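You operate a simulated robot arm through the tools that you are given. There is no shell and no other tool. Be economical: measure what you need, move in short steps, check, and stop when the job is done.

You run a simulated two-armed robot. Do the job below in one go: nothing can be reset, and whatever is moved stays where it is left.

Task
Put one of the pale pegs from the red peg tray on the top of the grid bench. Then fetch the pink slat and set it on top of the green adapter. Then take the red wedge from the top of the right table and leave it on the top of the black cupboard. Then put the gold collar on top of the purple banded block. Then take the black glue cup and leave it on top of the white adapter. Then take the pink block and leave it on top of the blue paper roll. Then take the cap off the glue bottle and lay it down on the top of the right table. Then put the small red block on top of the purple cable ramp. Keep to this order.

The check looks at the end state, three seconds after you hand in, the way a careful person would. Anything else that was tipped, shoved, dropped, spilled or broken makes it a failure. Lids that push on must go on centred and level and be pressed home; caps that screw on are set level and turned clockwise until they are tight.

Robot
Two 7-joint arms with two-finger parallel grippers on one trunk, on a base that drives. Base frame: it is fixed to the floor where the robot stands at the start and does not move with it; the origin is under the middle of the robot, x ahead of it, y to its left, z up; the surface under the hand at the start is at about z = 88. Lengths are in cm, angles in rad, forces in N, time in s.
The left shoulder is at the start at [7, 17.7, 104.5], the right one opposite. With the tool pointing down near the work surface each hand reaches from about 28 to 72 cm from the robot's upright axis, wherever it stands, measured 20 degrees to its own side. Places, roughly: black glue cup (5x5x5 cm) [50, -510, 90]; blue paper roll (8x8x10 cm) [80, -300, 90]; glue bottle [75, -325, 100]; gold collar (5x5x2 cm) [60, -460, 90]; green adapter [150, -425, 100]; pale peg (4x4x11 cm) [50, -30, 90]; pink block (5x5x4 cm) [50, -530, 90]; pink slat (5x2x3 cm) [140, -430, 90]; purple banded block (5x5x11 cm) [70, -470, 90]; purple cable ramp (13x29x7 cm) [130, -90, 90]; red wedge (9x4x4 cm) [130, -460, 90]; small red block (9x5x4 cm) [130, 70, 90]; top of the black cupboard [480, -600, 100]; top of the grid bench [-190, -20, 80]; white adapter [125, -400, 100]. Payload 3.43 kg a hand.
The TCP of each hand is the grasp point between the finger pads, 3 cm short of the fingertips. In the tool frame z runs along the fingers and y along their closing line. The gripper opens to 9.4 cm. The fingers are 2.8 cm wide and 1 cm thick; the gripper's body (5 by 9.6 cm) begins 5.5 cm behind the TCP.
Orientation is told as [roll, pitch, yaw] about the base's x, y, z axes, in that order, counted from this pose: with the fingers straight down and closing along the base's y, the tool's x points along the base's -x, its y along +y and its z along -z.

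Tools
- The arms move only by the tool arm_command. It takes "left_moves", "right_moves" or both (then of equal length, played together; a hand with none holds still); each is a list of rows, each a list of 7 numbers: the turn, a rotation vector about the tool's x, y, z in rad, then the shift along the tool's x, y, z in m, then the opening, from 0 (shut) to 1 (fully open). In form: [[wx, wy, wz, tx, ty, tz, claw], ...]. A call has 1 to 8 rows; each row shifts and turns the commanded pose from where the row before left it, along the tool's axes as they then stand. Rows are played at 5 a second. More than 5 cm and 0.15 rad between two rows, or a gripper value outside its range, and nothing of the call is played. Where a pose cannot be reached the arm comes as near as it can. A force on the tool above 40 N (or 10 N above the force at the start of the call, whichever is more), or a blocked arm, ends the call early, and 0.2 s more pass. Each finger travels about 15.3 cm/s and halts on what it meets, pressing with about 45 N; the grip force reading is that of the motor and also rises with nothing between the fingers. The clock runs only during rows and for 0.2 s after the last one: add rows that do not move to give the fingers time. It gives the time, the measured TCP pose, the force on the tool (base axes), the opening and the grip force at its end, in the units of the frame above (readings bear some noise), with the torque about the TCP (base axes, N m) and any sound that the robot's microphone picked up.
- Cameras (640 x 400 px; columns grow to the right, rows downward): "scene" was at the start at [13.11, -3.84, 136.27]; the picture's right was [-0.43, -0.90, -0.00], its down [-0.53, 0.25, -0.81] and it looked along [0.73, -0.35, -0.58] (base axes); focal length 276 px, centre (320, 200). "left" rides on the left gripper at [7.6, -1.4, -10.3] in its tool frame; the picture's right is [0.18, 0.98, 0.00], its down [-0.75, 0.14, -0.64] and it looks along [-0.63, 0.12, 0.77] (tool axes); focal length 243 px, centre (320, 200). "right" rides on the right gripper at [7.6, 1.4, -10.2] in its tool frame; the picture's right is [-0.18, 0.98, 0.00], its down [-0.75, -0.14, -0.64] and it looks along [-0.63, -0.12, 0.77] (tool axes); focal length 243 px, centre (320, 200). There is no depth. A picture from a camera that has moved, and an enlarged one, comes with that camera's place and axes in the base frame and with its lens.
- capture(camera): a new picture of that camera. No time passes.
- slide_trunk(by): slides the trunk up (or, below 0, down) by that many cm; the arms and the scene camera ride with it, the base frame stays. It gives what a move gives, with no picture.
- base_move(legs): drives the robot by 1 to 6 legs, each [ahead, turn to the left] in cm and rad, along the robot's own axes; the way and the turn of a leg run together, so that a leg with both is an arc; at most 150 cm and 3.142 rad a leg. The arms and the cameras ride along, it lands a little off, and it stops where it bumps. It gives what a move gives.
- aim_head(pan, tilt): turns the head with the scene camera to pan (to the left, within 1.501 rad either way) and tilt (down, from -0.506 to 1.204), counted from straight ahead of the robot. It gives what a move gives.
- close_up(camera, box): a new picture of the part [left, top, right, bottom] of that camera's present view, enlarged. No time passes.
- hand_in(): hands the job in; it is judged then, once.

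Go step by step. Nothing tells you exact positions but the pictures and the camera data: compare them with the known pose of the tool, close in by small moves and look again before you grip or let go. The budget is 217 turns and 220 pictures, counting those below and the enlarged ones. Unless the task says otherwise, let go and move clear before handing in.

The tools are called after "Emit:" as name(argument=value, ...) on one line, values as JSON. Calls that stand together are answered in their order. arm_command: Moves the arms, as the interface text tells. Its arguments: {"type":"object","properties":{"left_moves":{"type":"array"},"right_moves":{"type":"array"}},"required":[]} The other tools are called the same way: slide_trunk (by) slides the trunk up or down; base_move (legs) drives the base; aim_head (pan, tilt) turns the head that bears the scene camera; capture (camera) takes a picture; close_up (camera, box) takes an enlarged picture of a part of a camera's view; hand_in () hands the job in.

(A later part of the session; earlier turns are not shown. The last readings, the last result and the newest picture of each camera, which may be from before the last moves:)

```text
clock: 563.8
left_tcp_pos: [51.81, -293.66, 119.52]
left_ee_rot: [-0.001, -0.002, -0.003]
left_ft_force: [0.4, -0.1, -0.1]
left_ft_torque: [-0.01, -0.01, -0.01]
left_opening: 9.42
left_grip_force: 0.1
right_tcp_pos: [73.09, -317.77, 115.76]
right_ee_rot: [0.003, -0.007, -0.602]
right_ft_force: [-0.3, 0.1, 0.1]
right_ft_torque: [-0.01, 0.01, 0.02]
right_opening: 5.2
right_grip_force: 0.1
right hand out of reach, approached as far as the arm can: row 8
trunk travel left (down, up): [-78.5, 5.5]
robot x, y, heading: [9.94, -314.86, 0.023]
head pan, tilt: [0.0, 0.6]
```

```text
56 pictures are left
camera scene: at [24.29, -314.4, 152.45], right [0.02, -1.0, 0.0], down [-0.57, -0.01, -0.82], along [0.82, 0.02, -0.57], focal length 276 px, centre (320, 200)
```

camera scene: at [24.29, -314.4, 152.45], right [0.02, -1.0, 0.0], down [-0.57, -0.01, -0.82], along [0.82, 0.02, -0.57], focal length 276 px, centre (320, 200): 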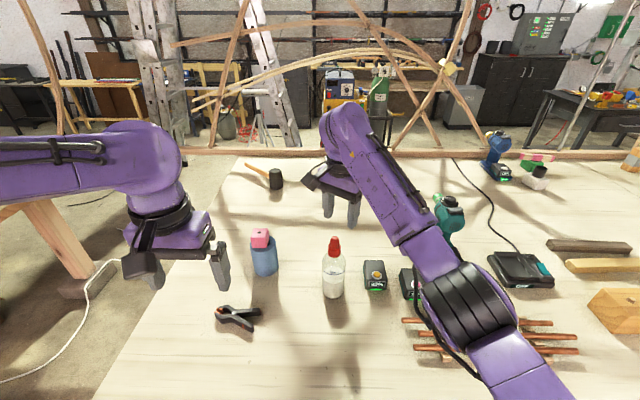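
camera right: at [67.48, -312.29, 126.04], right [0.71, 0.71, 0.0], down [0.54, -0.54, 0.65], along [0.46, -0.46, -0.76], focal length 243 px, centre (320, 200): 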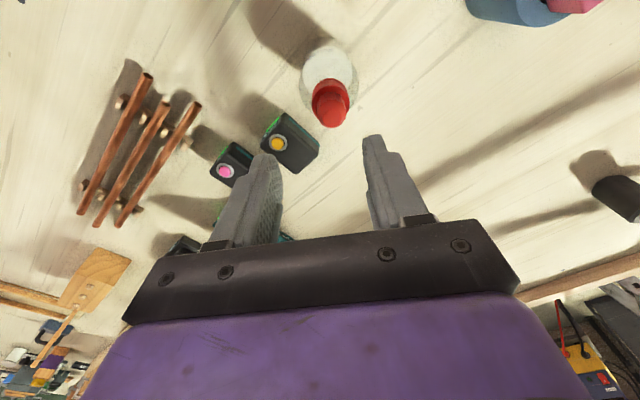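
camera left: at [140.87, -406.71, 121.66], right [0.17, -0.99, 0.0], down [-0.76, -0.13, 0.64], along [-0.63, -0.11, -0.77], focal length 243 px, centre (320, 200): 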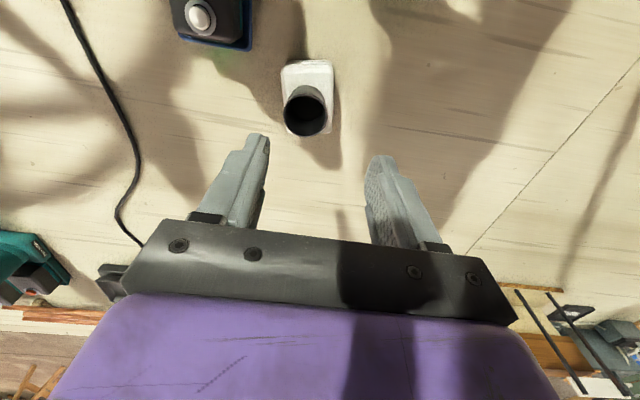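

Cap axis at [72.7,-316.6]. Centring and descending over the cap.

Emit:
arm_command(right_moves=[[0, 0, 0, 0.01, 0.008, 0, 0.55], [0, 0, 0, 0, 0, 0.03, 0.55], [0, 0, 0, 0, 0, 0.025, 0.55], [0, 0, 0, 0, 0, 0, 0.55]])

Emit:
capture(camera="right")

Emit:
close_up(camera="scene", box=[270, 170, 410, 310])

```text
clock: 564.8
left_tcp_pos: [51.84, -293.62, 119.58]
left_ee_rot: [0.0, -0.005, -0.003]
left_ft_force: [-0.8, -0.5, 0.3]
left_ft_torque: [0.0, 0.02, -0.01]
left_opening: 9.39
left_grip_force: 0.0
right_tcp_pos: [72.89, -319.59, 110.83]
right_ee_rot: [-0.005, -0.012, -0.594]
right_ft_force: [0.1, -0.9, 5.1]
right_ft_torque: [0.08, -0.05, -0.06]
right_opening: 5.16
right_grip_force: 0.0
right hand out of reach, approached as far as the arm can: row 1, 2, 3
trunk travel left (down, up): [-78.5, 5.5]
robot x, y, heading: [10.19, -314.5, 0.018]
head pan, tilt: [0.0, 0.6]
```

```text
55 pictures are left
camera right: at [67.26, -314.03, 121.06], right [0.7, 0.71, 0.0], down [0.54, -0.53, 0.65], along [0.46, -0.46, -0.76], focal length 243 px, centre (320, 200)
```

right: 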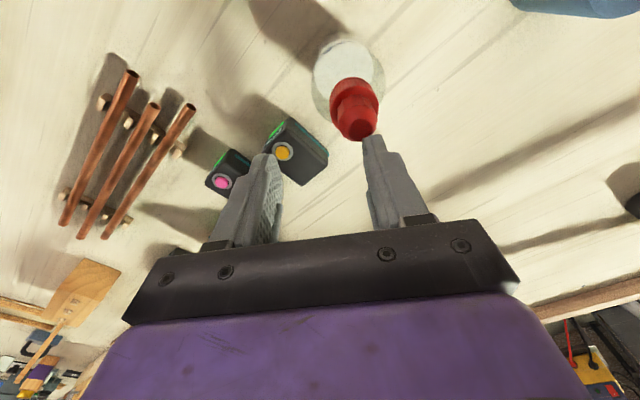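

```text
2.86 times, centred on (340, 240) of scene
camera zoom: at [24.12, -314.26, 152.48], right [0.02, -1.0, 0.0], down [-0.56, -0.01, -0.83], along [0.83, 0.02, -0.56], focal length 788 px, centre (263, 86)
```

zoom: 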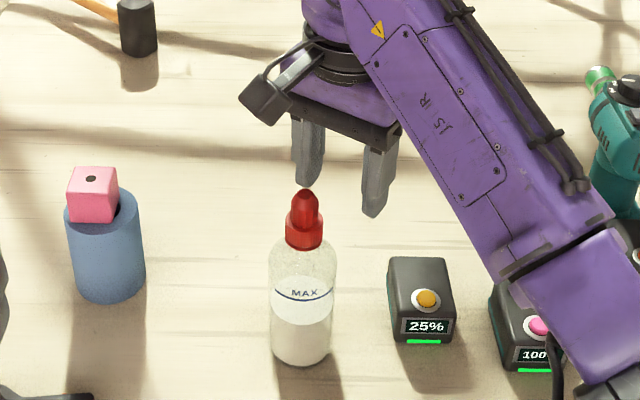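

The clockwise pre-turn limits the arm and a finger touched the cap tip. I raise the hand at once and turn back to a neutral wrist angle.

Emit:
arm_command(right_moves=[[0, 0, 0, 0, 0, -0.03, 0.55], [0, 0, 0, 0, 0, -0.03, 0.55], [0, 0, -0.14, 0, 0, 0, 0.55], [0, 0, -0.14, 0, 0, 0, 0.55], [0, 0, -0.14, 0, 0, 0, 0.55], [0, 0, -0.14, 0, 0, 0, 0.55], [0, 0, 0, 0, 0, 0, 0.55]])

Emit:
close_up(camera="scene", box=[270, 170, 410, 310])

```text
clock: 566.4
left_tcp_pos: [51.85, -293.55, 119.49]
left_ee_rot: [-0.001, 0.0, -0.003]
left_ft_force: [0.1, 0.3, 0.0]
left_ft_torque: [-0.02, 0.01, 0.05]
left_opening: 9.38
left_grip_force: 0.1
right_tcp_pos: [73.26, -319.47, 116.78]
right_ee_rot: [-0.004, -0.009, -0.039]
right_ft_force: [0.0, -0.2, 1.0]
right_ft_torque: [0.05, 0.02, 0.05]
right_opening: 5.15
right_grip_force: 0.1
right hand out of reach, approached as far as the arm can: row 1
trunk travel left (down, up): [-78.5, 5.5]
robot x, y, heading: [10.12, -314.65, 0.028]
head pan, tilt: [0.0, 0.6]
```

```text
2.86 times, centred on (340, 240) of scene
camera zoom: at [24.23, -314.33, 152.46], right [0.02, -1.0, 0.0], down [-0.56, -0.01, -0.82], along [0.82, 0.02, -0.57], focal length 788 px, centre (263, 86)
```

zoom: 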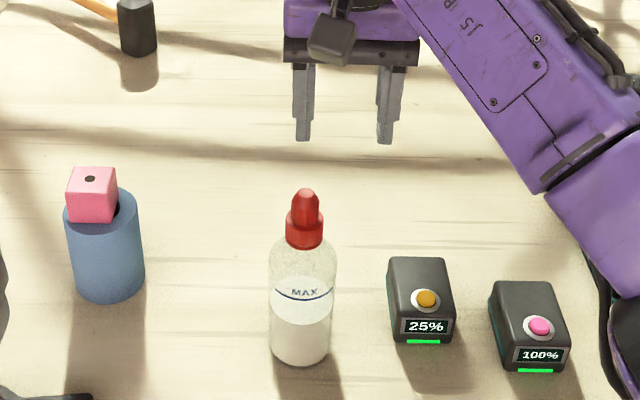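

The bottle is undisturbed. I'll shift the robot 13 cm to the left so the bottle is in the middle of the right arm's range.

Emit:
base_move(legs=[[-38, 0], [0, 1.57], [13, 0], [0, -1.59], [36, 0]])

Emit:
arm_command(right_moves=[[0, 0, 0.1, 0, -0.03, 0, 0.55], [0, 0, 0.14, 0, -0.03, 0, 0.55], [0, 0, 0.14, 0, 0, 0, 0.55], [0, 0, 0.14, 0, 0, 0, 0.55], [0, 0, 0.14, 0, 0, 0, 0.55], [0, 0, 0.14, 0, 0, 0, 0.55], [0, 0, 0, 0, 0, 0, 0.55]])

Emit:
capture(camera="right")

Emit:
capture(camera="scene")

```text
clock: 579.3
left_tcp_pos: [49.74, -282.68, 119.6]
left_ee_rot: [-0.001, -0.005, -0.029]
left_ft_force: [-0.1, -0.5, 0.0]
left_ft_torque: [-0.02, 0.0, 0.02]
left_opening: 9.44
left_grip_force: 0.2
right_tcp_pos: [70.52, -308.97, 116.64]
right_ee_rot: [-0.004, -0.009, -0.067]
right_ft_force: [-0.3, -0.6, -0.4]
right_ft_torque: [-0.02, 0.0, -0.04]
right_opening: 5.16
right_grip_force: 0.1
trunk travel left (down, up): [-78.5, 5.5]
robot x, y, heading: [7.93, -302.52, 0.001]
head pan, tilt: [0.0, 0.6]
```

```text
clock: 580.9
left_tcp_pos: [49.78, -282.66, 119.5]
left_ee_rot: [-0.001, -0.004, -0.028]
left_ft_force: [0.1, -0.2, 0.0]
left_ft_torque: [-0.01, 0.02, -0.01]
left_opening: 9.41
left_grip_force: 0.1
right_tcp_pos: [72.78, -316.71, 118.64]
right_ee_rot: [-0.02, -0.006, -0.835]
right_ft_force: [0.5, 0.8, 0.0]
right_ft_torque: [-0.02, 0.02, -0.01]
right_opening: 5.19
right_grip_force: 0.1
right hand out of reach, approached as far as the arm can: row 4, 5, 6
trunk travel left (down, up): [-78.5, 5.5]
robot x, y, heading: [7.52, -302.75, 0.002]
head pan, tilt: [0.0, 0.6]
```

```text
52 pictures are left
camera right: at [68.88, -309.89, 128.88], right [0.85, 0.52, -0.02], down [0.41, -0.64, 0.65], along [0.33, -0.56, -0.76], focal length 243 px, centre (320, 200)
```

right: 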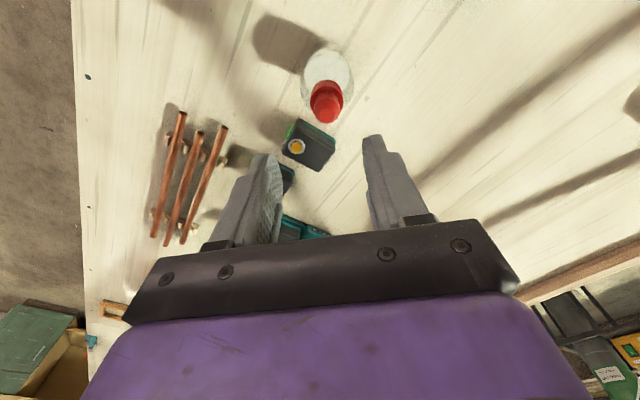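

```text
51 pictures are left
camera scene: at [21.72, -302.63, 152.46], right [0.0, -1.0, 0.0], down [-0.56, 0.0, -0.83], along [0.83, 0.0, -0.56], focal length 276 px, centre (320, 200)
```

scene: 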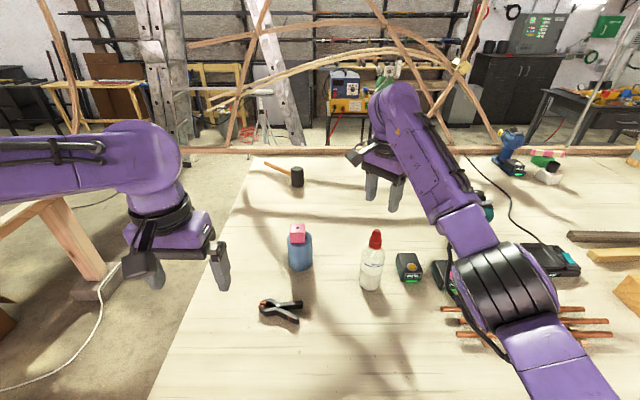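

Emit:
arm_command(right_moves=[[0, 0, -0.14, 0, 0, 0, 0.55], [0.0, 0, -0.14, 0, 0, 0, 0.55], [0, 0, 0, 0, 0, 0.03, 0.55], [0, 0, 0, 0, 0, 0, 0.55]])

Emit:
capture(camera="right")

```text
clock: 581.9
left_tcp_pos: [49.89, -282.63, 119.6]
left_ee_rot: [-0.001, -0.005, -0.029]
left_ft_force: [-0.2, 0.6, 0.2]
left_ft_torque: [0.05, 0.04, -0.04]
left_opening: 9.39
left_grip_force: 0.1
right_tcp_pos: [72.98, -316.68, 115.61]
right_ee_rot: [0.001, -0.011, -0.587]
right_ft_force: [0.0, 0.0, 0.5]
right_ft_torque: [-0.01, -0.02, 0.03]
right_opening: 5.17
right_grip_force: 0.1
trunk travel left (down, up): [-78.5, 5.5]
robot x, y, heading: [7.45, -303.1, -0.005]
head pan, tilt: [0.0, 0.6]
```

```text
50 pictures are left
camera right: at [67.17, -311.24, 125.87], right [0.7, 0.72, 0.0], down [0.54, -0.53, 0.65], along [0.47, -0.45, -0.76], focal length 243 px, centre (320, 200)
```

right: 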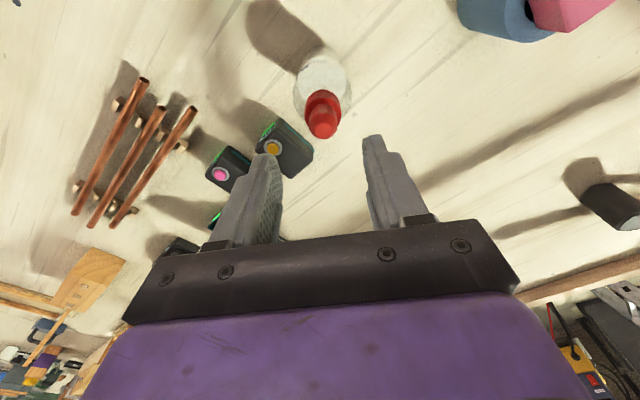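

Now the hand is centred over the cap at yaw -0.59 without hitting limits. Descending and closing on the ribbed part.

Emit:
arm_command(right_moves=[[0, 0.01, 0, 0.001, 0.002, 0.03, 0.55], [0, 0, 0, 0, 0, 0.03, 0.55], [0, 0, 0, 0, 0, 0.025, 0.55], [0, 0, 0, 0, 0, 0.013, 0.55], [0, 0, 0, 0, 0, 0, 0.55]])

Emit:
close_up(camera="scene", box=[310, 180, 440, 300])

Emit:
capture(camera="right")

```text
clock: 583.1
left_tcp_pos: [49.76, -282.53, 119.37]
left_ee_rot: [-0.001, -0.002, -0.028]
left_ft_force: [0.4, 0.4, 0.3]
left_ft_torque: [0.01, 0.03, -0.03]
left_opening: 9.4
left_grip_force: 0.2
right_tcp_pos: [72.07, -316.8, 106.48]
right_ee_rot: [-0.004, 0.0, -0.584]
right_ft_force: [-0.3, 0.7, 0.7]
right_ft_torque: [0.01, 0.03, 0.01]
right_opening: 5.16
right_grip_force: 0.0
right hand out of reach, approached as far as the arm can: row 3, 4
trunk travel left (down, up): [-78.5, 5.5]
robot x, y, heading: [7.69, -302.94, -0.003]
head pan, tilt: [0.0, 0.6]
```

```text
3.33 times, centred on (375, 240) of scene
camera zoom: at [21.78, -302.57, 152.46], right [0.0, -1.0, 0.0], down [-0.57, 0.0, -0.82], along [0.82, 0.0, -0.57], focal length 919 px, centre (137, 67)
```

zoom: 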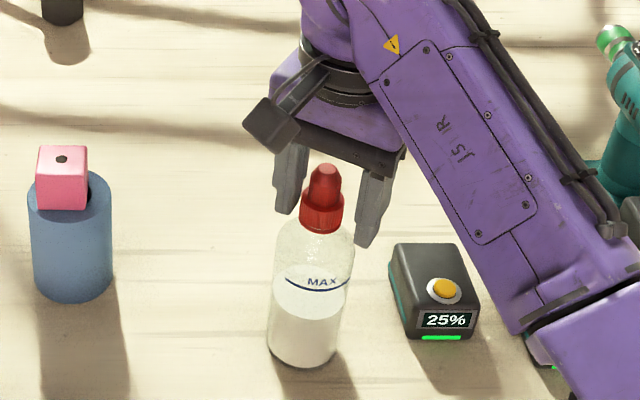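

```text
48 pictures are left
camera right: at [66.35, -311.44, 116.77], right [0.7, 0.72, 0.0], down [0.55, -0.53, 0.64], along [0.46, -0.45, -0.77], focal length 243 px, centre (320, 200)
```

right: 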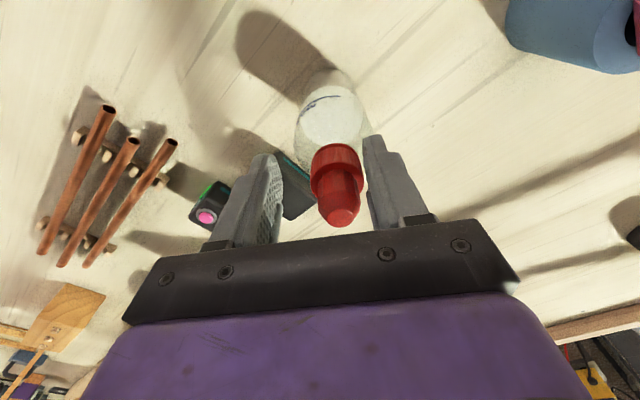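

Emit:
base_move(legs=[[0.9, 0]])

Emit:
capture(camera="right")

```text
clock: 583.9
left_tcp_pos: [50.49, -282.6, 119.62]
left_ee_rot: [-0.001, -0.005, -0.028]
left_ft_force: [-0.3, 0.5, 0.0]
left_ft_torque: [-0.03, 0.03, 0.01]
left_opening: 9.4
left_grip_force: 0.0
right_tcp_pos: [72.71, -316.88, 106.68]
right_ee_rot: [0.0, -0.002, -0.584]
right_ft_force: [-0.7, 0.0, 0.1]
right_ft_torque: [0.01, -0.04, -0.02]
right_opening: 5.16
right_grip_force: 0.1
trunk travel left (down, up): [-78.5, 5.5]
robot x, y, heading: [8.43, -302.46, -0.0]
head pan, tilt: [0.0, 0.6]
```

```text
47 pictures are left
camera right: at [67.01, -311.47, 116.92], right [0.7, 0.72, 0.0], down [0.55, -0.53, 0.64], along [0.46, -0.45, -0.77], focal length 243 px, centre (320, 200)
```

right: 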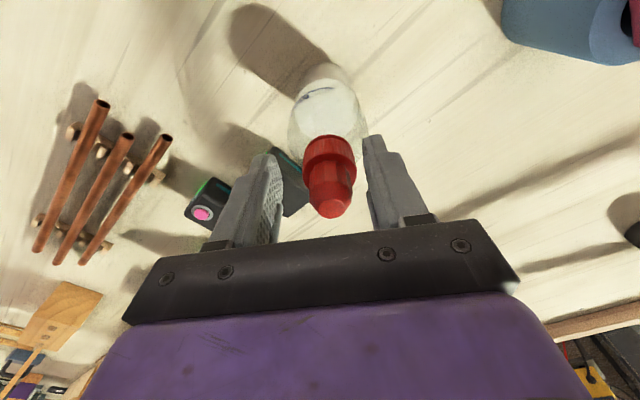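

Emit:
arm_command(right_moves=[[0, 0, 0, 0, 0.004, 0.004, 0.55], [0, 0, 0, 0, 0, 0.004, 0.55], [0, 0, 0, 0, 0, 0, 0.48], [0, 0, 0, 0, 0, 0, 0.42], [0, 0, 0, 0, 0, 0, 0.37], [0, 0, 0, 0, 0, 0, 0.3], [0, 0, 0, 0, 0, 0, 0.3]])

Emit:
capture(camera="right")

Emit:
close_up(camera="scene", box=[310, 180, 440, 300])

```text
clock: 585.5
left_tcp_pos: [50.69, -282.61, 119.5]
left_ee_rot: [-0.001, -0.001, -0.029]
left_ft_force: [-0.1, 0.0, -0.2]
left_ft_torque: [-0.02, 0.0, -0.02]
left_opening: 9.38
left_grip_force: 0.0
right_tcp_pos: [72.86, -316.79, 106.14]
right_ee_rot: [-0.005, 0.002, -0.583]
right_ft_force: [0.0, -0.3, -0.5]
right_ft_torque: [0.05, 0.0, -0.02]
right_opening: 3.03
right_grip_force: 44.9
right hand out of reach, approached as far as the arm can: row 1
trunk travel left (down, up): [-78.5, 5.5]
robot x, y, heading: [8.72, -302.51, -0.001]
head pan, tilt: [0.0, 0.6]
heard: snap
```

```text
46 pictures are left
camera right: at [67.17, -311.47, 116.42], right [0.69, 0.72, 0.0], down [0.55, -0.53, 0.64], along [0.46, -0.45, -0.77], focal length 243 px, centre (320, 200)
```

right: 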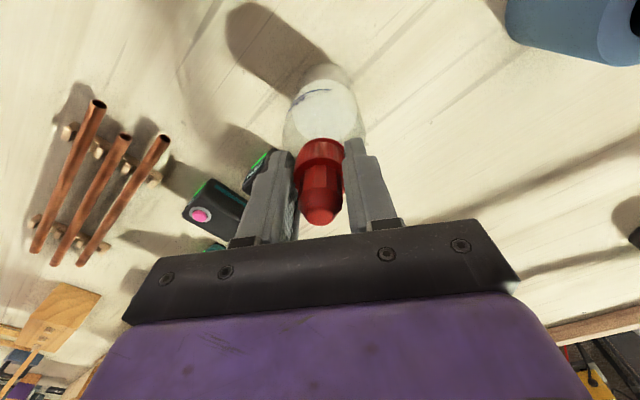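

```text
3.33 times, centred on (375, 240) of scene
camera zoom: at [22.68, -302.62, 152.46], right [0.0, -1.0, 0.0], down [-0.57, 0.0, -0.82], along [0.82, 0.0, -0.57], focal length 919 px, centre (137, 67)
```

zoom: 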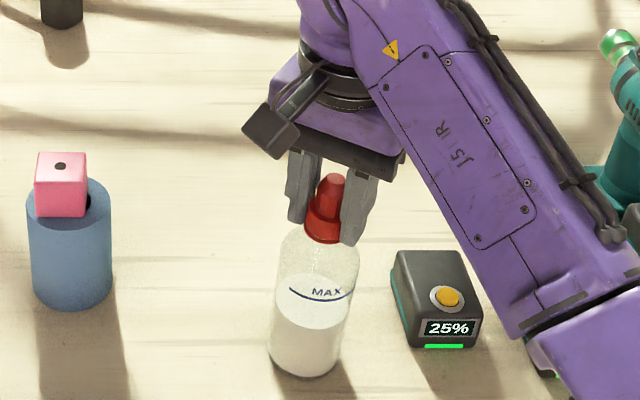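

A snap was heard, so the cap appears to be a snap-on one that has just come loose. I lift very gently and look.

Emit:
arm_command(right_moves=[[0, 0, 0, 0, 0, -0.004, 0.3], [0, 0, 0, 0, 0, -0.004, 0.3], [0, 0, 0, 0, 0, -0.004, 0.3], [0, 0, 0, 0, 0, 0, 0.3]])

Emit:
close_up(camera="scene", box=[330, 200, 420, 300])

```text
clock: 586.5
left_tcp_pos: [50.84, -282.55, 119.56]
left_ee_rot: [0.001, -0.002, -0.028]
left_ft_force: [0.6, 0.1, 0.0]
left_ft_torque: [-0.03, 0.03, 0.01]
left_opening: 9.39
left_grip_force: 0.0
right_tcp_pos: [72.77, -316.73, 107.28]
right_ee_rot: [-0.002, -0.001, -0.585]
right_ft_force: [-0.3, 0.5, 0.3]
right_ft_torque: [-0.01, 0.01, 0.01]
right_opening: 3.05
right_grip_force: 44.8
trunk travel left (down, up): [-78.5, 5.5]
robot x, y, heading: [8.64, -302.49, -0.003]
head pan, tilt: [0.0, 0.6]
```

```text
4.00 times, centred on (375, 250) of scene
camera zoom: at [22.68, -302.61, 152.46], right [0.0, -1.0, 0.0], down [-0.57, 0.0, -0.82], along [0.82, 0.0, -0.57], focal length 1103 px, centre (100, 0)
```

zoom: 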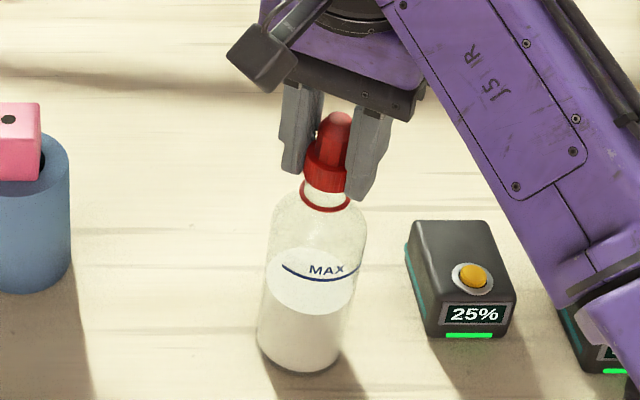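

The cap is off and the bottle stays upright. I raise the cap clear, straighten the wrist and bring it over a free spot in front of the bottle.

Emit:
arm_command(right_moves=[[0, 0, 0, 0, 0, -0.03, 0.3], [0, 0, 0, 0, 0, -0.03, 0.3], [0, 0, -0.14, 0, 0, -0.03, 0.3], [0, 0, -0.14, 0, 0, 0, 0.3], [0, 0, -0.14, 0, 0, 0, 0.3], [0, 0, -0.14, 0, 0, 0, 0.3], [0, 0, 0, 0.03, 0, 0, 0.3], [0, 0, 0, 0.03, 0, 0, 0.3]])

Emit:
arm_command(right_moves=[[0, 0, 0, 0.045, 0, 0, 0.3], [0, 0, 0, 0.045, 0, 0, 0.3], [0, 0, 0, 0.045, 0.0, 0, 0.3], [0, 0, 0, 0.02, 0, 0.03, 0.3], [0, 0, 0, 0, 0, 0.04, 0.3], [0, 0, 0, 0, 0, 0, 0.3]])

Emit:
capture(camera="right")

Emit:
capture(camera="scene")

```text
clock: 588.3
left_tcp_pos: [50.7, -282.61, 119.53]
left_ee_rot: [-0.001, -0.004, -0.027]
left_ft_force: [0.1, -0.2, 0.2]
left_ft_torque: [0.04, -0.02, 0.01]
left_opening: 9.42
left_grip_force: 0.0
right_tcp_pos: [66.73, -316.53, 116.38]
right_ee_rot: [0.001, 0.003, -0.026]
right_ft_force: [-0.6, -1.2, -0.8]
right_ft_torque: [-0.01, -0.02, -0.02]
right_opening: 3.05
right_grip_force: 44.8
trunk travel left (down, up): [-78.5, 5.5]
robot x, y, heading: [8.73, -302.43, -0.006]
head pan, tilt: [0.0, 0.6]
```

```text
clock: 589.7
left_tcp_pos: [50.71, -282.55, 119.51]
left_ee_rot: [-0.002, -0.004, -0.026]
left_ft_force: [0.5, -0.7, 0.2]
left_ft_torque: [-0.03, -0.03, 0.0]
left_opening: 9.42
left_grip_force: 0.0
right_tcp_pos: [54.16, -318.18, 109.21]
right_ee_rot: [-0.003, 0.001, -0.026]
right_ft_force: [0.8, -1.1, -0.2]
right_ft_torque: [0.02, -0.02, -0.01]
right_opening: 3.02
right_grip_force: 44.9
right hand out of reach, approached as far as the arm can: row 3, 4
trunk travel left (down, up): [-78.5, 5.5]
robot x, y, heading: [8.22, -302.62, -0.001]
head pan, tilt: [0.0, 0.6]
```

```text
43 pictures are left
camera right: at [46.55, -316.56, 119.41], right [0.21, 0.98, 0.0], down [0.75, -0.16, 0.64], along [0.63, -0.13, -0.77], focal length 243 px, centre (320, 200)
```

right: 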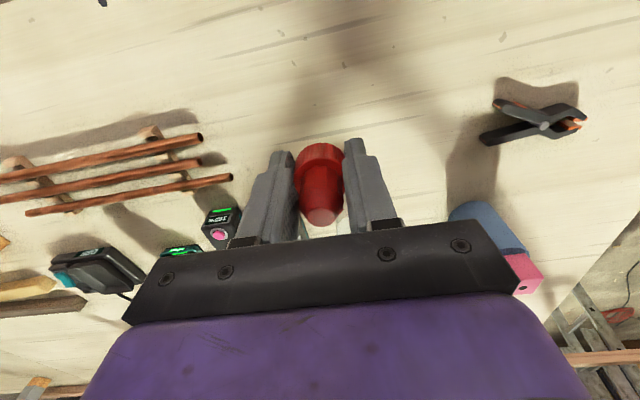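

```text
42 pictures are left
camera scene: at [22.64, -302.57, 152.46], right [0.0, -1.0, 0.0], down [-0.56, 0.0, -0.83], along [0.83, 0.0, -0.56], focal length 276 px, centre (320, 200)
```

scene: 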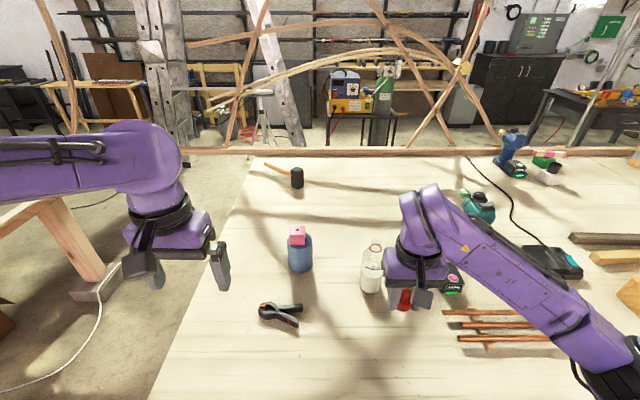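

The spot under the hand at [54,-318] is free. Lowering the cap to the table.

Emit:
arm_command(right_moves=[[0, 0, 0, 0, 0, 0.045, 0.3], [0, 0, 0, 0, 0, 0.045, 0.3], [0, 0, 0, 0, 0, 0.04, 0.3], [0, 0, 0, 0, 0, 0.03, 0.3], [0, 0, 0, 0, 0, 0, 0.3]])

Emit:
arm_command(right_moves=[[0, 0, 0, 0, 0, 0.004, 0.3], [0, 0, 0, 0, 0, 0.003, 0.3], [0, 0, 0, 0, 0, 0.003, 0.3], [0, 0, 0, 0, 0, 0.002, 0.3], [0, 0, 0, 0, 0, 0, 0.3]])

Emit:
close_up(camera="scene", box=[330, 220, 470, 340])

```text
clock: 590.9
left_tcp_pos: [50.76, -282.56, 119.6]
left_ee_rot: [0.001, -0.003, -0.028]
left_ft_force: [0.4, -0.2, 0.2]
left_ft_torque: [0.01, -0.01, -0.01]
left_opening: 9.39
left_grip_force: 0.0
right_tcp_pos: [54.29, -318.24, 92.8]
right_ee_rot: [0.001, 0.003, -0.023]
right_ft_force: [0.0, 0.4, -0.3]
right_ft_torque: [0.01, 0.05, -0.03]
right_opening: 3.06
right_grip_force: 44.9
trunk travel left (down, up): [-78.5, 5.5]
robot x, y, heading: [8.52, -302.08, -0.004]
head pan, tilt: [0.0, 0.6]
```

```text
clock: 592.1
left_tcp_pos: [50.73, -282.58, 119.55]
left_ee_rot: [0.001, -0.002, -0.029]
left_ft_force: [0.5, 0.6, -1.1]
left_ft_torque: [-0.02, 0.03, 0.01]
left_opening: 9.42
left_grip_force: 0.0
right_tcp_pos: [54.25, -318.18, 91.83]
right_ee_rot: [-0.003, 0.001, -0.024]
right_ft_force: [-0.1, -0.2, -0.5]
right_ft_torque: [-0.02, 0.03, 0.0]
right_opening: 3.05
right_grip_force: 45.1
trunk travel left (down, up): [-78.5, 5.5]
robot x, y, heading: [8.51, -302.4, 0.004]
head pan, tilt: [0.0, 0.6]
```

```text
3.33 times, centred on (400, 280) of scene
camera zoom: at [22.67, -302.63, 152.46], right [0.0, -1.0, 0.0], down [-0.57, 0.0, -0.82], along [0.82, 0.0, -0.57], focal length 919 px, centre (53, -67)
```

zoom: 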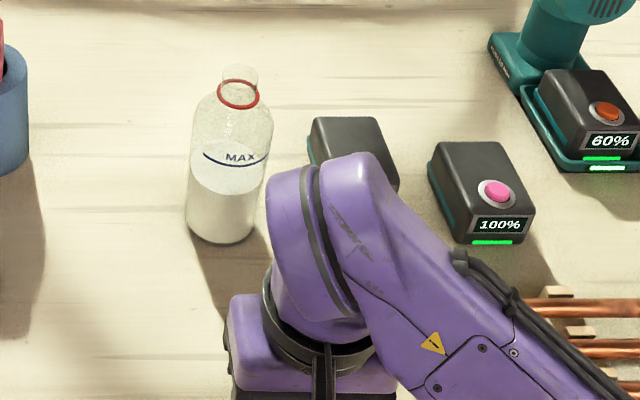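

Not yet in contact; continuing down in small steps until the table is felt.

Emit:
arm_command(right_moves=[[0, 0, 0, 0, 0, 0.002, 0.3], [0, 0, 0, 0, 0, 0.002, 0.3], [0, 0, 0, 0, 0, 0.002, 0.3], [0, 0, 0, 0, 0, 0, 0.3]])

```text
clock: 593.1
left_tcp_pos: [50.79, -282.56, 119.49]
left_ee_rot: [-0.001, -0.003, -0.028]
left_ft_force: [-0.2, -0.5, -0.2]
left_ft_torque: [-0.04, -0.03, -0.02]
left_opening: 9.4
left_grip_force: 0.1
right_tcp_pos: [54.29, -318.17, 91.17]
right_ee_rot: [-0.003, 0.0, -0.025]
right_ft_force: [0.1, -0.2, 0.6]
right_ft_torque: [0.0, -0.02, 0.01]
right_opening: 3.05
right_grip_force: 44.8
trunk travel left (down, up): [-78.5, 5.5]
robot x, y, heading: [8.82, -302.46, 0.001]
head pan, tilt: [0.0, 0.6]
```

Emit:
arm_command(right_moves=[[0, 0, 0, 0, 0, 0.002, 0.3], [0, 0, 0, 0, 0, 0.001, 0.3], [0, 0, 0, 0, 0, 0.001, 0.3], [0, 0, 0, 0, 0, 0.001, 0.3], [0, 0, 0, 0, 0, 0, 0.3]])

```text
clock: 594.3
left_tcp_pos: [50.59, -282.56, 119.67]
left_ee_rot: [0.0, -0.004, -0.028]
left_ft_force: [0.2, 0.0, 0.3]
left_ft_torque: [-0.03, -0.02, -0.03]
left_opening: 9.42
left_grip_force: 0.1
right_tcp_pos: [54.27, -318.13, 91.06]
right_ee_rot: [0.0, -0.005, -0.025]
right_ft_force: [5.9, -4.6, 25.4]
right_ft_torque: [0.07, 0.15, 0.33]
right_opening: 3.04
right_grip_force: 45.2
trunk travel left (down, up): [-78.5, 5.5]
robot x, y, heading: [8.61, -302.35, -0.003]
head pan, tilt: [0.0, 0.6]
```

The cap is on the table. I ease up 3 mm, open gently, and rise.

Emit:
arm_command(right_moves=[[0, 0, 0, 0, 0, -0.004, 0.3], [0, 0, 0, 0, 0, 0, 0.3], [0, 0, 0, 0, 0, 0, 0.42], [0, 0, 0, 0, 0, 0, 0.55], [0, 0, 0, 0, 0, -0.02, 0.55], [0, 0, 0, 0, 0, -0.04, 0.55], [0, 0, 0, 0, 0, -0.045, 0.55], [0, 0, 0, 0, 0, -0.045, 0.55]])

Emit:
capture(camera="right")

Emit:
capture(camera="scene")

```text
clock: 596.1
left_tcp_pos: [50.76, -282.63, 119.44]
left_ee_rot: [-0.002, -0.004, -0.028]
left_ft_force: [0.4, 0.2, -0.3]
left_ft_torque: [-0.02, 0.0, 0.03]
left_opening: 9.39
left_grip_force: 0.1
right_tcp_pos: [54.14, -318.17, 106.22]
right_ee_rot: [-0.003, 0.002, -0.025]
right_ft_force: [-0.5, 0.2, 0.0]
right_ft_torque: [-0.01, -0.01, -0.03]
right_opening: 5.17
right_grip_force: 0.0
trunk travel left (down, up): [-78.5, 5.5]
robot x, y, heading: [8.65, -301.98, 0.002]
head pan, tilt: [0.0, 0.6]
```

```text
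40 pictures are left
camera right: at [46.59, -316.61, 116.52], right [0.21, 0.98, 0.0], down [0.75, -0.16, 0.64], along [0.63, -0.13, -0.77], focal length 243 px, centre (320, 200)
```

right: 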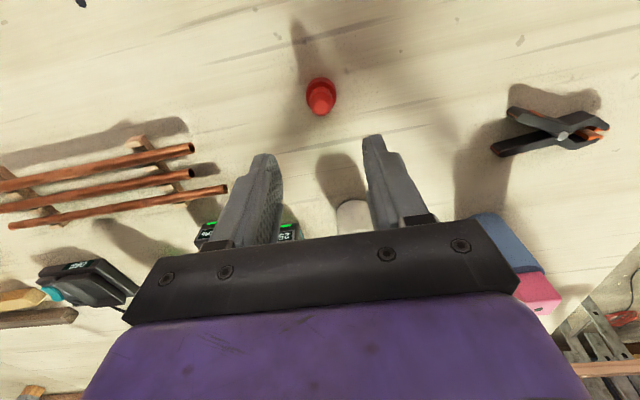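

```text
39 pictures are left
camera scene: at [22.62, -302.58, 152.46], right [0.0, -1.0, 0.0], down [-0.56, 0.0, -0.83], along [0.83, 0.0, -0.56], focal length 276 px, centre (320, 200)
```

scene: 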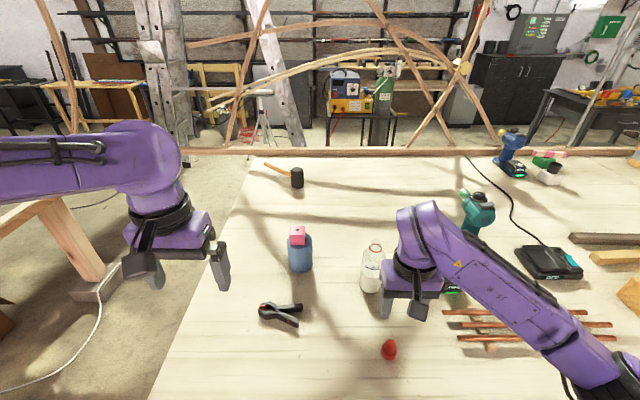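

The cap stands on the table and the bottle is undisturbed. Last is the small red block on the starting bench's far side; I'll raise the arms, back out and look through the gap between the two benches (y≈-180…-270).

Emit:
arm_command(right_moves=[[0, 0, 0, 0.03, -0.02, -0.03, 1], [0, 0, 0, 0.02, -0.02, -0.03, 1], [0, 0, 0, 0, 0, -0.03, 1], [0, 0, 0, 0, 0, 0, 1]])

Emit:
slide_trunk(by=5)

Emit:
base_move(legs=[[-50, 0], [0, 1.57], [78, 0], [0, -1.57]])

Emit:
aim_head(pan=0, tilt=0.45)

Emit:
capture(camera="scene")

```text
clock: 597.1
left_tcp_pos: [50.7, -282.71, 119.52]
left_ee_rot: [-0.001, -0.005, -0.027]
left_ft_force: [-1.0, -0.3, 0.6]
left_ft_torque: [0.01, 0.02, 0.04]
left_opening: 9.38
left_grip_force: 0.1
right_tcp_pos: [50.06, -322.97, 115.06]
right_ee_rot: [0.0, 0.0, -0.018]
right_ft_force: [0.6, 0.4, 0.3]
right_ft_torque: [0.02, 0.0, 0.01]
right_opening: 9.4
right_grip_force: 0.1
right hand out of reach, approached as far as the arm can: row 2, 3
trunk travel left (down, up): [-78.5, 5.5]
robot x, y, heading: [8.22, -302.46, 0.0]
head pan, tilt: [0.0, 0.6]
```

```text
clock: 598.0
left_tcp_pos: [50.8, -282.69, 124.53]
left_ee_rot: [0.0, -0.001, -0.029]
left_ft_force: [-0.4, -0.7, 0.0]
left_ft_torque: [0.01, -0.03, -0.02]
left_opening: 9.42
left_grip_force: 0.0
right_tcp_pos: [50.12, -323.02, 119.98]
right_ee_rot: [-0.002, 0.001, -0.02]
right_ft_force: [-0.8, -0.2, 0.4]
right_ft_torque: [0.02, -0.02, 0.02]
right_opening: 9.42
right_grip_force: 0.1
trunk travel left (down, up): [-83.5, 0.5]
robot x, y, heading: [8.82, -302.28, -0.0]
head pan, tilt: [0.0, 0.6]
```

```text
clock: 612.4
left_tcp_pos: [-0.03, -204.43, 124.56]
left_ee_rot: [0.001, -0.002, -0.014]
left_ft_force: [0.1, -0.2, -0.3]
left_ft_torque: [0.0, -0.02, 0.02]
left_opening: 9.4
left_grip_force: 0.1
right_tcp_pos: [-0.28, -244.83, 119.99]
right_ee_rot: [-0.002, 0.003, -0.007]
right_ft_force: [0.1, -0.3, -0.9]
right_ft_torque: [-0.04, 0.03, -0.03]
right_opening: 9.42
right_grip_force: 0.0
trunk travel left (down, up): [-83.5, 0.5]
robot x, y, heading: [-41.93, -224.76, 0.007]
head pan, tilt: [0.0, 0.6]
```

```text
clock: 613.1
left_tcp_pos: [-0.16, -204.52, 124.54]
left_ee_rot: [0.002, -0.002, -0.014]
left_ft_force: [0.5, -0.3, 0.3]
left_ft_torque: [0.02, 0.03, 0.02]
left_opening: 9.4
left_grip_force: 0.1
right_tcp_pos: [-0.3, -244.99, 119.96]
right_ee_rot: [0.0, 0.001, -0.005]
right_ft_force: [0.3, -0.5, 1.0]
right_ft_torque: [-0.02, 0.02, -0.02]
right_opening: 9.39
right_grip_force: 0.0
trunk travel left (down, up): [-83.5, 0.5]
robot x, y, heading: [-41.68, -225.07, 0.011]
head pan, tilt: [0.0, 0.45]
```

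```text
38 pictures are left
camera scene: at [-27.6, -224.9, 158.81], right [0.01, -1.0, 0.0], down [-0.44, 0.0, -0.9], along [0.9, 0.01, -0.44], focal length 276 px, centre (320, 200)
```

scene: 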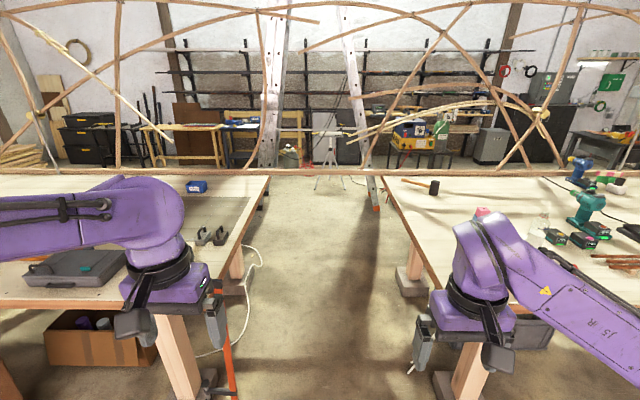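

A beam bridges the gap between the benches, so I can't pass there. I'll go north along the aisle and look for a way round the other end of the starting bench.

Emit:
base_move(legs=[[-10, 0], [0, 1.56], [145, 0], [145, 0]])

Emit:
aim_head(pan=-0.5, tilt=0.35)

Emit:
capture(camera="scene")

```text
clock: 631.7
left_tcp_pos: [-74.15, 107.37, 124.6]
left_ee_rot: [-0.002, -0.003, 1.558]
left_ft_force: [-0.4, -0.8, -1.1]
left_ft_torque: [-0.02, 0.0, 0.01]
left_opening: 9.38
left_grip_force: 0.0
right_tcp_pos: [-33.79, 107.3, 119.97]
right_ee_rot: [-0.001, 0.002, 1.562]
right_ft_force: [-0.3, 0.3, -0.5]
right_ft_torque: [0.0, -0.01, 0.03]
right_opening: 9.38
right_grip_force: 0.1
trunk travel left (down, up): [-83.5, 0.5]
robot x, y, heading: [-53.66, 65.69, 1.584]
head pan, tilt: [0.0, 0.45]
```

```text
clock: 632.6
left_tcp_pos: [-74.12, 107.45, 124.6]
left_ee_rot: [-0.002, -0.003, 1.556]
left_ft_force: [-0.6, -0.1, 0.4]
left_ft_torque: [-0.02, -0.01, 0.03]
left_opening: 9.41
left_grip_force: 0.1
right_tcp_pos: [-33.77, 107.33, 119.97]
right_ee_rot: [0.001, 0.003, 1.564]
right_ft_force: [-0.1, 0.1, 0.0]
right_ft_torque: [0.02, 0.01, 0.01]
right_opening: 9.4
right_grip_force: 0.1
trunk travel left (down, up): [-83.5, 0.5]
robot x, y, heading: [-53.58, 65.77, 1.582]
head pan, tilt: [-0.499, 0.351]
```

```text
37 pictures are left
camera scene: at [-49.23, 78.78, 159.73], right [0.88, -0.47, 0.0], down [-0.16, -0.3, -0.94], along [0.44, 0.83, -0.34], focal length 276 px, centre (320, 200)
```

scene: 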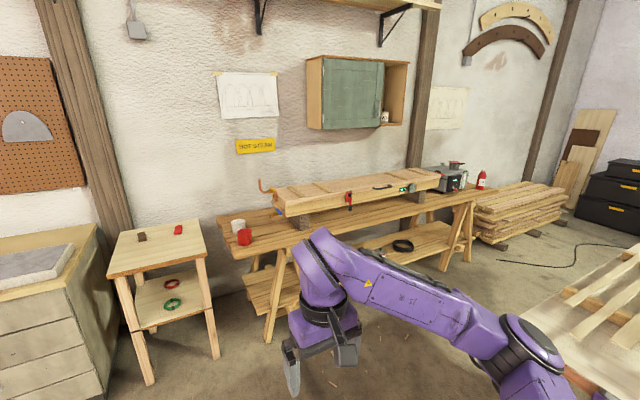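

The far end of the starting bench is at y≈115 and the north workbench's front at y≈222, so there's a passage at y≈168. I'll drive round it.

Emit:
base_move(legs=[[102, 0], [0, -1.58], [140, 0]])

Emit:
aim_head(pan=-0.4, tilt=0.4)

Emit:
capture(camera="scene")

```text
clock: 648.4
left_tcp_pos: [127.55, 192.36, 124.6]
left_ee_rot: [-0.001, -0.002, -0.004]
left_ft_force: [0.8, -0.3, -0.4]
left_ft_torque: [0.0, 0.03, 0.0]
left_opening: 9.38
left_grip_force: 0.1
right_tcp_pos: [128.08, 151.93, 120.04]
right_ee_rot: [0.0, 0.002, 0.005]
right_ft_force: [0.1, 0.4, 0.1]
right_ft_torque: [0.0, 0.0, 0.01]
right_opening: 9.38
right_grip_force: 0.0
trunk travel left (down, up): [-83.5, 0.5]
robot x, y, heading: [85.84, 170.97, 0.026]
head pan, tilt: [-0.499, 0.351]
```

```text
clock: 649.0
left_tcp_pos: [127.58, 192.34, 124.45]
left_ee_rot: [-0.001, -0.001, 0.0]
left_ft_force: [0.4, -0.3, 0.4]
left_ft_torque: [-0.01, -0.01, -0.01]
left_opening: 9.39
left_grip_force: 0.0
right_tcp_pos: [128.09, 151.83, 119.99]
right_ee_rot: [-0.001, 0.002, 0.006]
right_ft_force: [-0.4, -0.6, -0.6]
right_ft_torque: [-0.01, -0.01, 0.02]
right_opening: 9.39
right_grip_force: 0.0
trunk travel left (down, up): [-83.5, 0.5]
robot x, y, heading: [86.14, 170.71, 0.019]
head pan, tilt: [-0.4, 0.4]
```

```text
36 pictures are left
camera scene: at [99.83, 167.94, 159.28], right [-0.37, -0.93, 0.0], down [-0.36, 0.14, -0.92], along [0.86, -0.34, -0.39], focal length 276 px, centre (320, 200)
```

scene: 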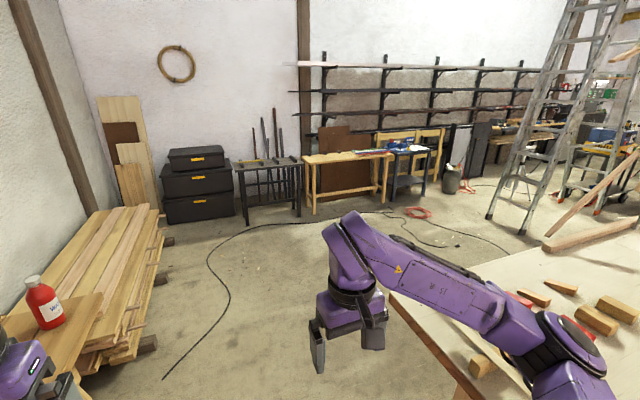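

The lane behind the bench is free down to about y=-100. I continue round to x≈225 and turn to face -y along it.

Emit:
base_move(legs=[[0, -0.1], [142, 0], [0, -1.48], [60, 0]])

Emit:
aim_head(pan=-0.6, tilt=0.45)

Emit:
capture(camera="scene")

```text
clock: 663.2
left_tcp_pos: [248.91, 60.23, 124.53]
left_ee_rot: [0.0, -0.004, -1.58]
left_ft_force: [-0.9, -0.8, -0.1]
left_ft_torque: [-0.03, -0.05, 0.02]
left_opening: 9.41
left_grip_force: 0.2
right_tcp_pos: [208.48, 60.19, 119.98]
right_ee_rot: [0.002, 0.0, -1.573]
right_ft_force: [-1.2, -0.2, 0.7]
right_ft_torque: [-0.02, -0.01, -0.03]
right_opening: 9.4
right_grip_force: 0.3
trunk travel left (down, up): [-83.5, 0.5]
robot x, y, heading: [228.37, 102.27, -1.558]
head pan, tilt: [-0.4, 0.4]
```

```text
clock: 664.0
left_tcp_pos: [248.94, 59.95, 124.45]
left_ee_rot: [0.001, -0.001, -1.579]
left_ft_force: [-0.4, 0.1, 0.2]
left_ft_torque: [-0.02, -0.01, 0.0]
left_opening: 9.41
left_grip_force: 0.1
right_tcp_pos: [208.44, 60.03, 120.06]
right_ee_rot: [0.001, 0.001, -1.573]
right_ft_force: [0.2, -0.2, 0.3]
right_ft_torque: [0.01, 0.01, 0.0]
right_opening: 9.42
right_grip_force: 0.0
trunk travel left (down, up): [-83.5, 0.5]
robot x, y, heading: [228.17, 101.87, -1.557]
head pan, tilt: [-0.6, 0.45]
```

```text
35 pictures are left
camera scene: at [223.45, 89.06, 158.81], right [-0.83, 0.55, 0.0], down [0.24, 0.36, -0.9], along [-0.5, -0.75, -0.44], focal length 276 px, centre (320, 200)
```

scene: 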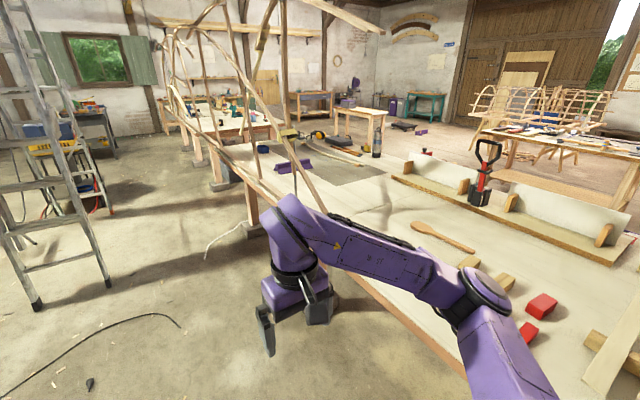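

I see the purple cable ramp on the bench's far edge and two red pieces near [131,74] and [143,75]. I enlarge both regions.

Emit:
close_up(camera="scene", box=[450, 230, 640, 370])

Emit:
close_up(camera="scene", box=[210, 90, 400, 230])

```text
2.86 times, centred on (545, 300) of scene
camera zoom: at [223.45, 89.06, 158.81], right [-0.83, 0.55, 0.0], down [0.24, 0.36, -0.9], along [-0.5, -0.75, -0.44], focal length 788 px, centre (-323, -86)
```

zoom: 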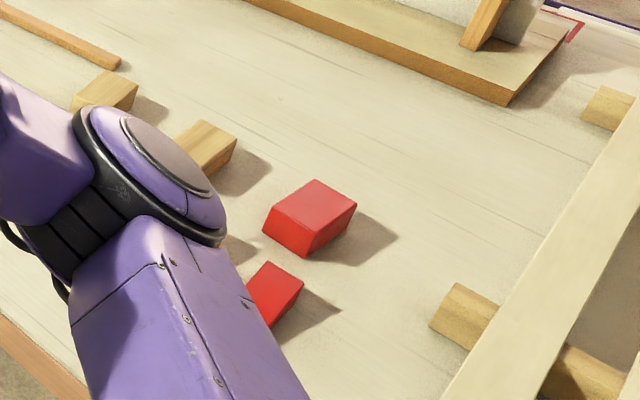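

```text
2.86 times, centred on (305, 160) of scene
camera zoom: at [223.45, 89.06, 158.81], right [-0.83, 0.55, 0.0], down [0.24, 0.36, -0.9], along [-0.5, -0.75, -0.44], focal length 788 px, centre (363, 314)
```

zoom: 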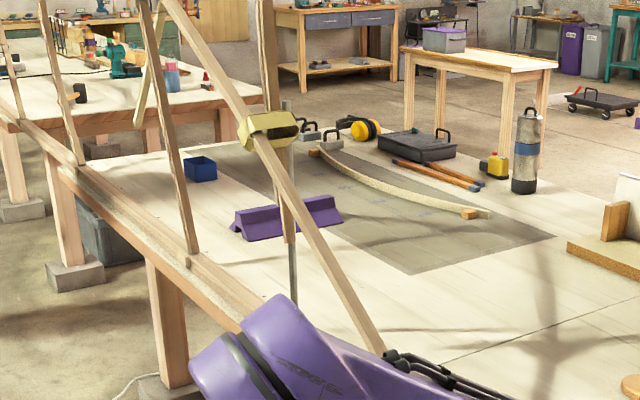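

Two red blocks lie there; I need the smaller one, so I turn to face the bench and look from nearer.

Emit:
base_move(legs=[[8, 0], [0, -1.585], [22, 0]])

Emit:
slide_trunk(by=-10)

Emit:
aim_head(pan=0.15, tilt=0.75)

Emit:
capture(camera="scene")

```text
clock: 670.2
left_tcp_pos: [164.57, 73.27, 124.5]
left_ee_rot: [0.0, -0.003, 3.122]
left_ft_force: [0.4, 0.1, 0.3]
left_ft_torque: [0.02, 0.02, -0.04]
left_opening: 9.4
left_grip_force: 0.0
right_tcp_pos: [164.83, 113.62, 120.07]
right_ee_rot: [-0.001, 0.001, 3.133]
right_ft_force: [1.3, -0.8, -0.3]
right_ft_torque: [-0.03, 0.02, -0.02]
right_opening: 9.42
right_grip_force: 0.0
trunk travel left (down, up): [-83.5, 0.5]
robot x, y, heading: [206.34, 93.65, -3.135]
head pan, tilt: [-0.6, 0.45]
```

```text
clock: 671.5
left_tcp_pos: [164.39, 73.2, 114.42]
left_ee_rot: [0.0, -0.003, 3.123]
left_ft_force: [-0.4, -0.3, 0.6]
left_ft_torque: [-0.03, -0.02, -0.02]
left_opening: 9.42
left_grip_force: 0.0
right_tcp_pos: [164.63, 113.67, 109.96]
right_ee_rot: [0.0, 0.003, 3.134]
right_ft_force: [-0.3, 0.9, 0.3]
right_ft_torque: [-0.02, -0.04, 0.01]
right_opening: 9.41
right_grip_force: 0.2
trunk travel left (down, up): [-73.5, 10.5]
robot x, y, heading: [206.25, 93.89, -3.131]
head pan, tilt: [-0.6, 0.45]
```

```text
clock: 672.6
left_tcp_pos: [164.47, 73.22, 114.44]
left_ee_rot: [0.001, -0.001, 3.125]
left_ft_force: [-0.2, 0.6, 0.4]
left_ft_torque: [0.03, 0.0, 0.0]
left_opening: 9.38
left_grip_force: 0.1
right_tcp_pos: [164.7, 113.8, 110.0]
right_ee_rot: [0.0, 0.002, 3.134]
right_ft_force: [-0.4, 0.0, -0.1]
right_ft_torque: [-0.01, 0.0, 0.0]
right_opening: 9.37
right_grip_force: 0.0
trunk travel left (down, up): [-73.5, 10.5]
robot x, y, heading: [205.9, 93.64, -3.131]
head pan, tilt: [0.15, 0.75]
```

```text
32 pictures are left
camera scene: at [193.24, 92.21, 146.17], right [-0.16, 0.99, 0.0], down [0.67, 0.11, -0.73], along [-0.72, -0.12, -0.68], focal length 276 px, centre (320, 200)
```

scene: 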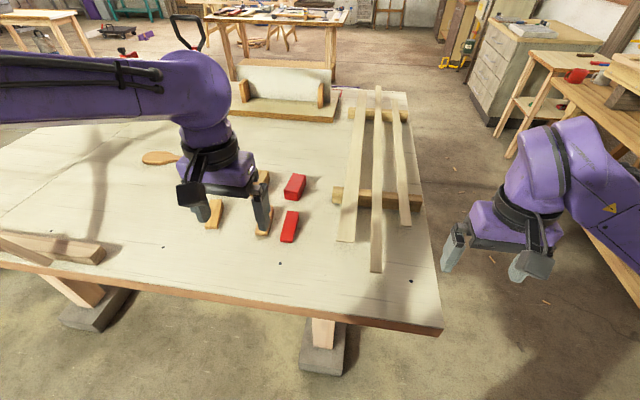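

Emit:
close_up(camera="scene", box=[240, 160, 340, 250])

Emit:
capture(camera="left")

```text
4.44 times, centred on (290, 205) of scene
camera zoom: at [193.24, 92.21, 146.17], right [-0.16, 0.99, 0.0], down [0.67, 0.11, -0.73], along [-0.72, -0.12, -0.68], focal length 1226 px, centre (453, 178)
```

zoom: 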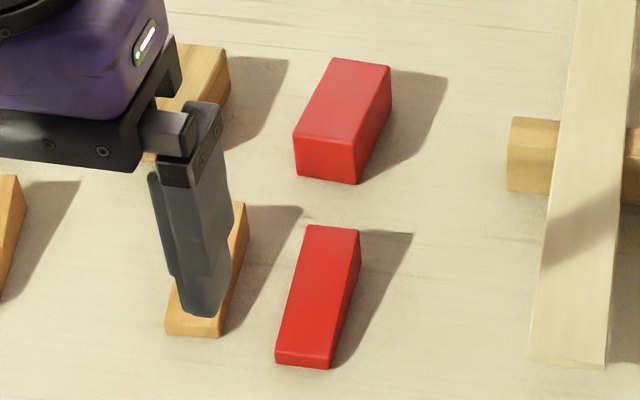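

```text
30 pictures are left
camera left: at [172.01, 74.42, 124.8], right [0.17, -0.99, 0.0], down [-0.75, -0.13, 0.64], along [-0.63, -0.11, -0.77], focal length 243 px, centre (320, 200)
```

left: 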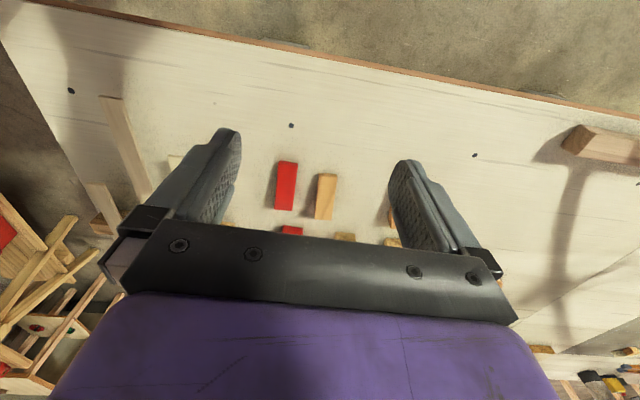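

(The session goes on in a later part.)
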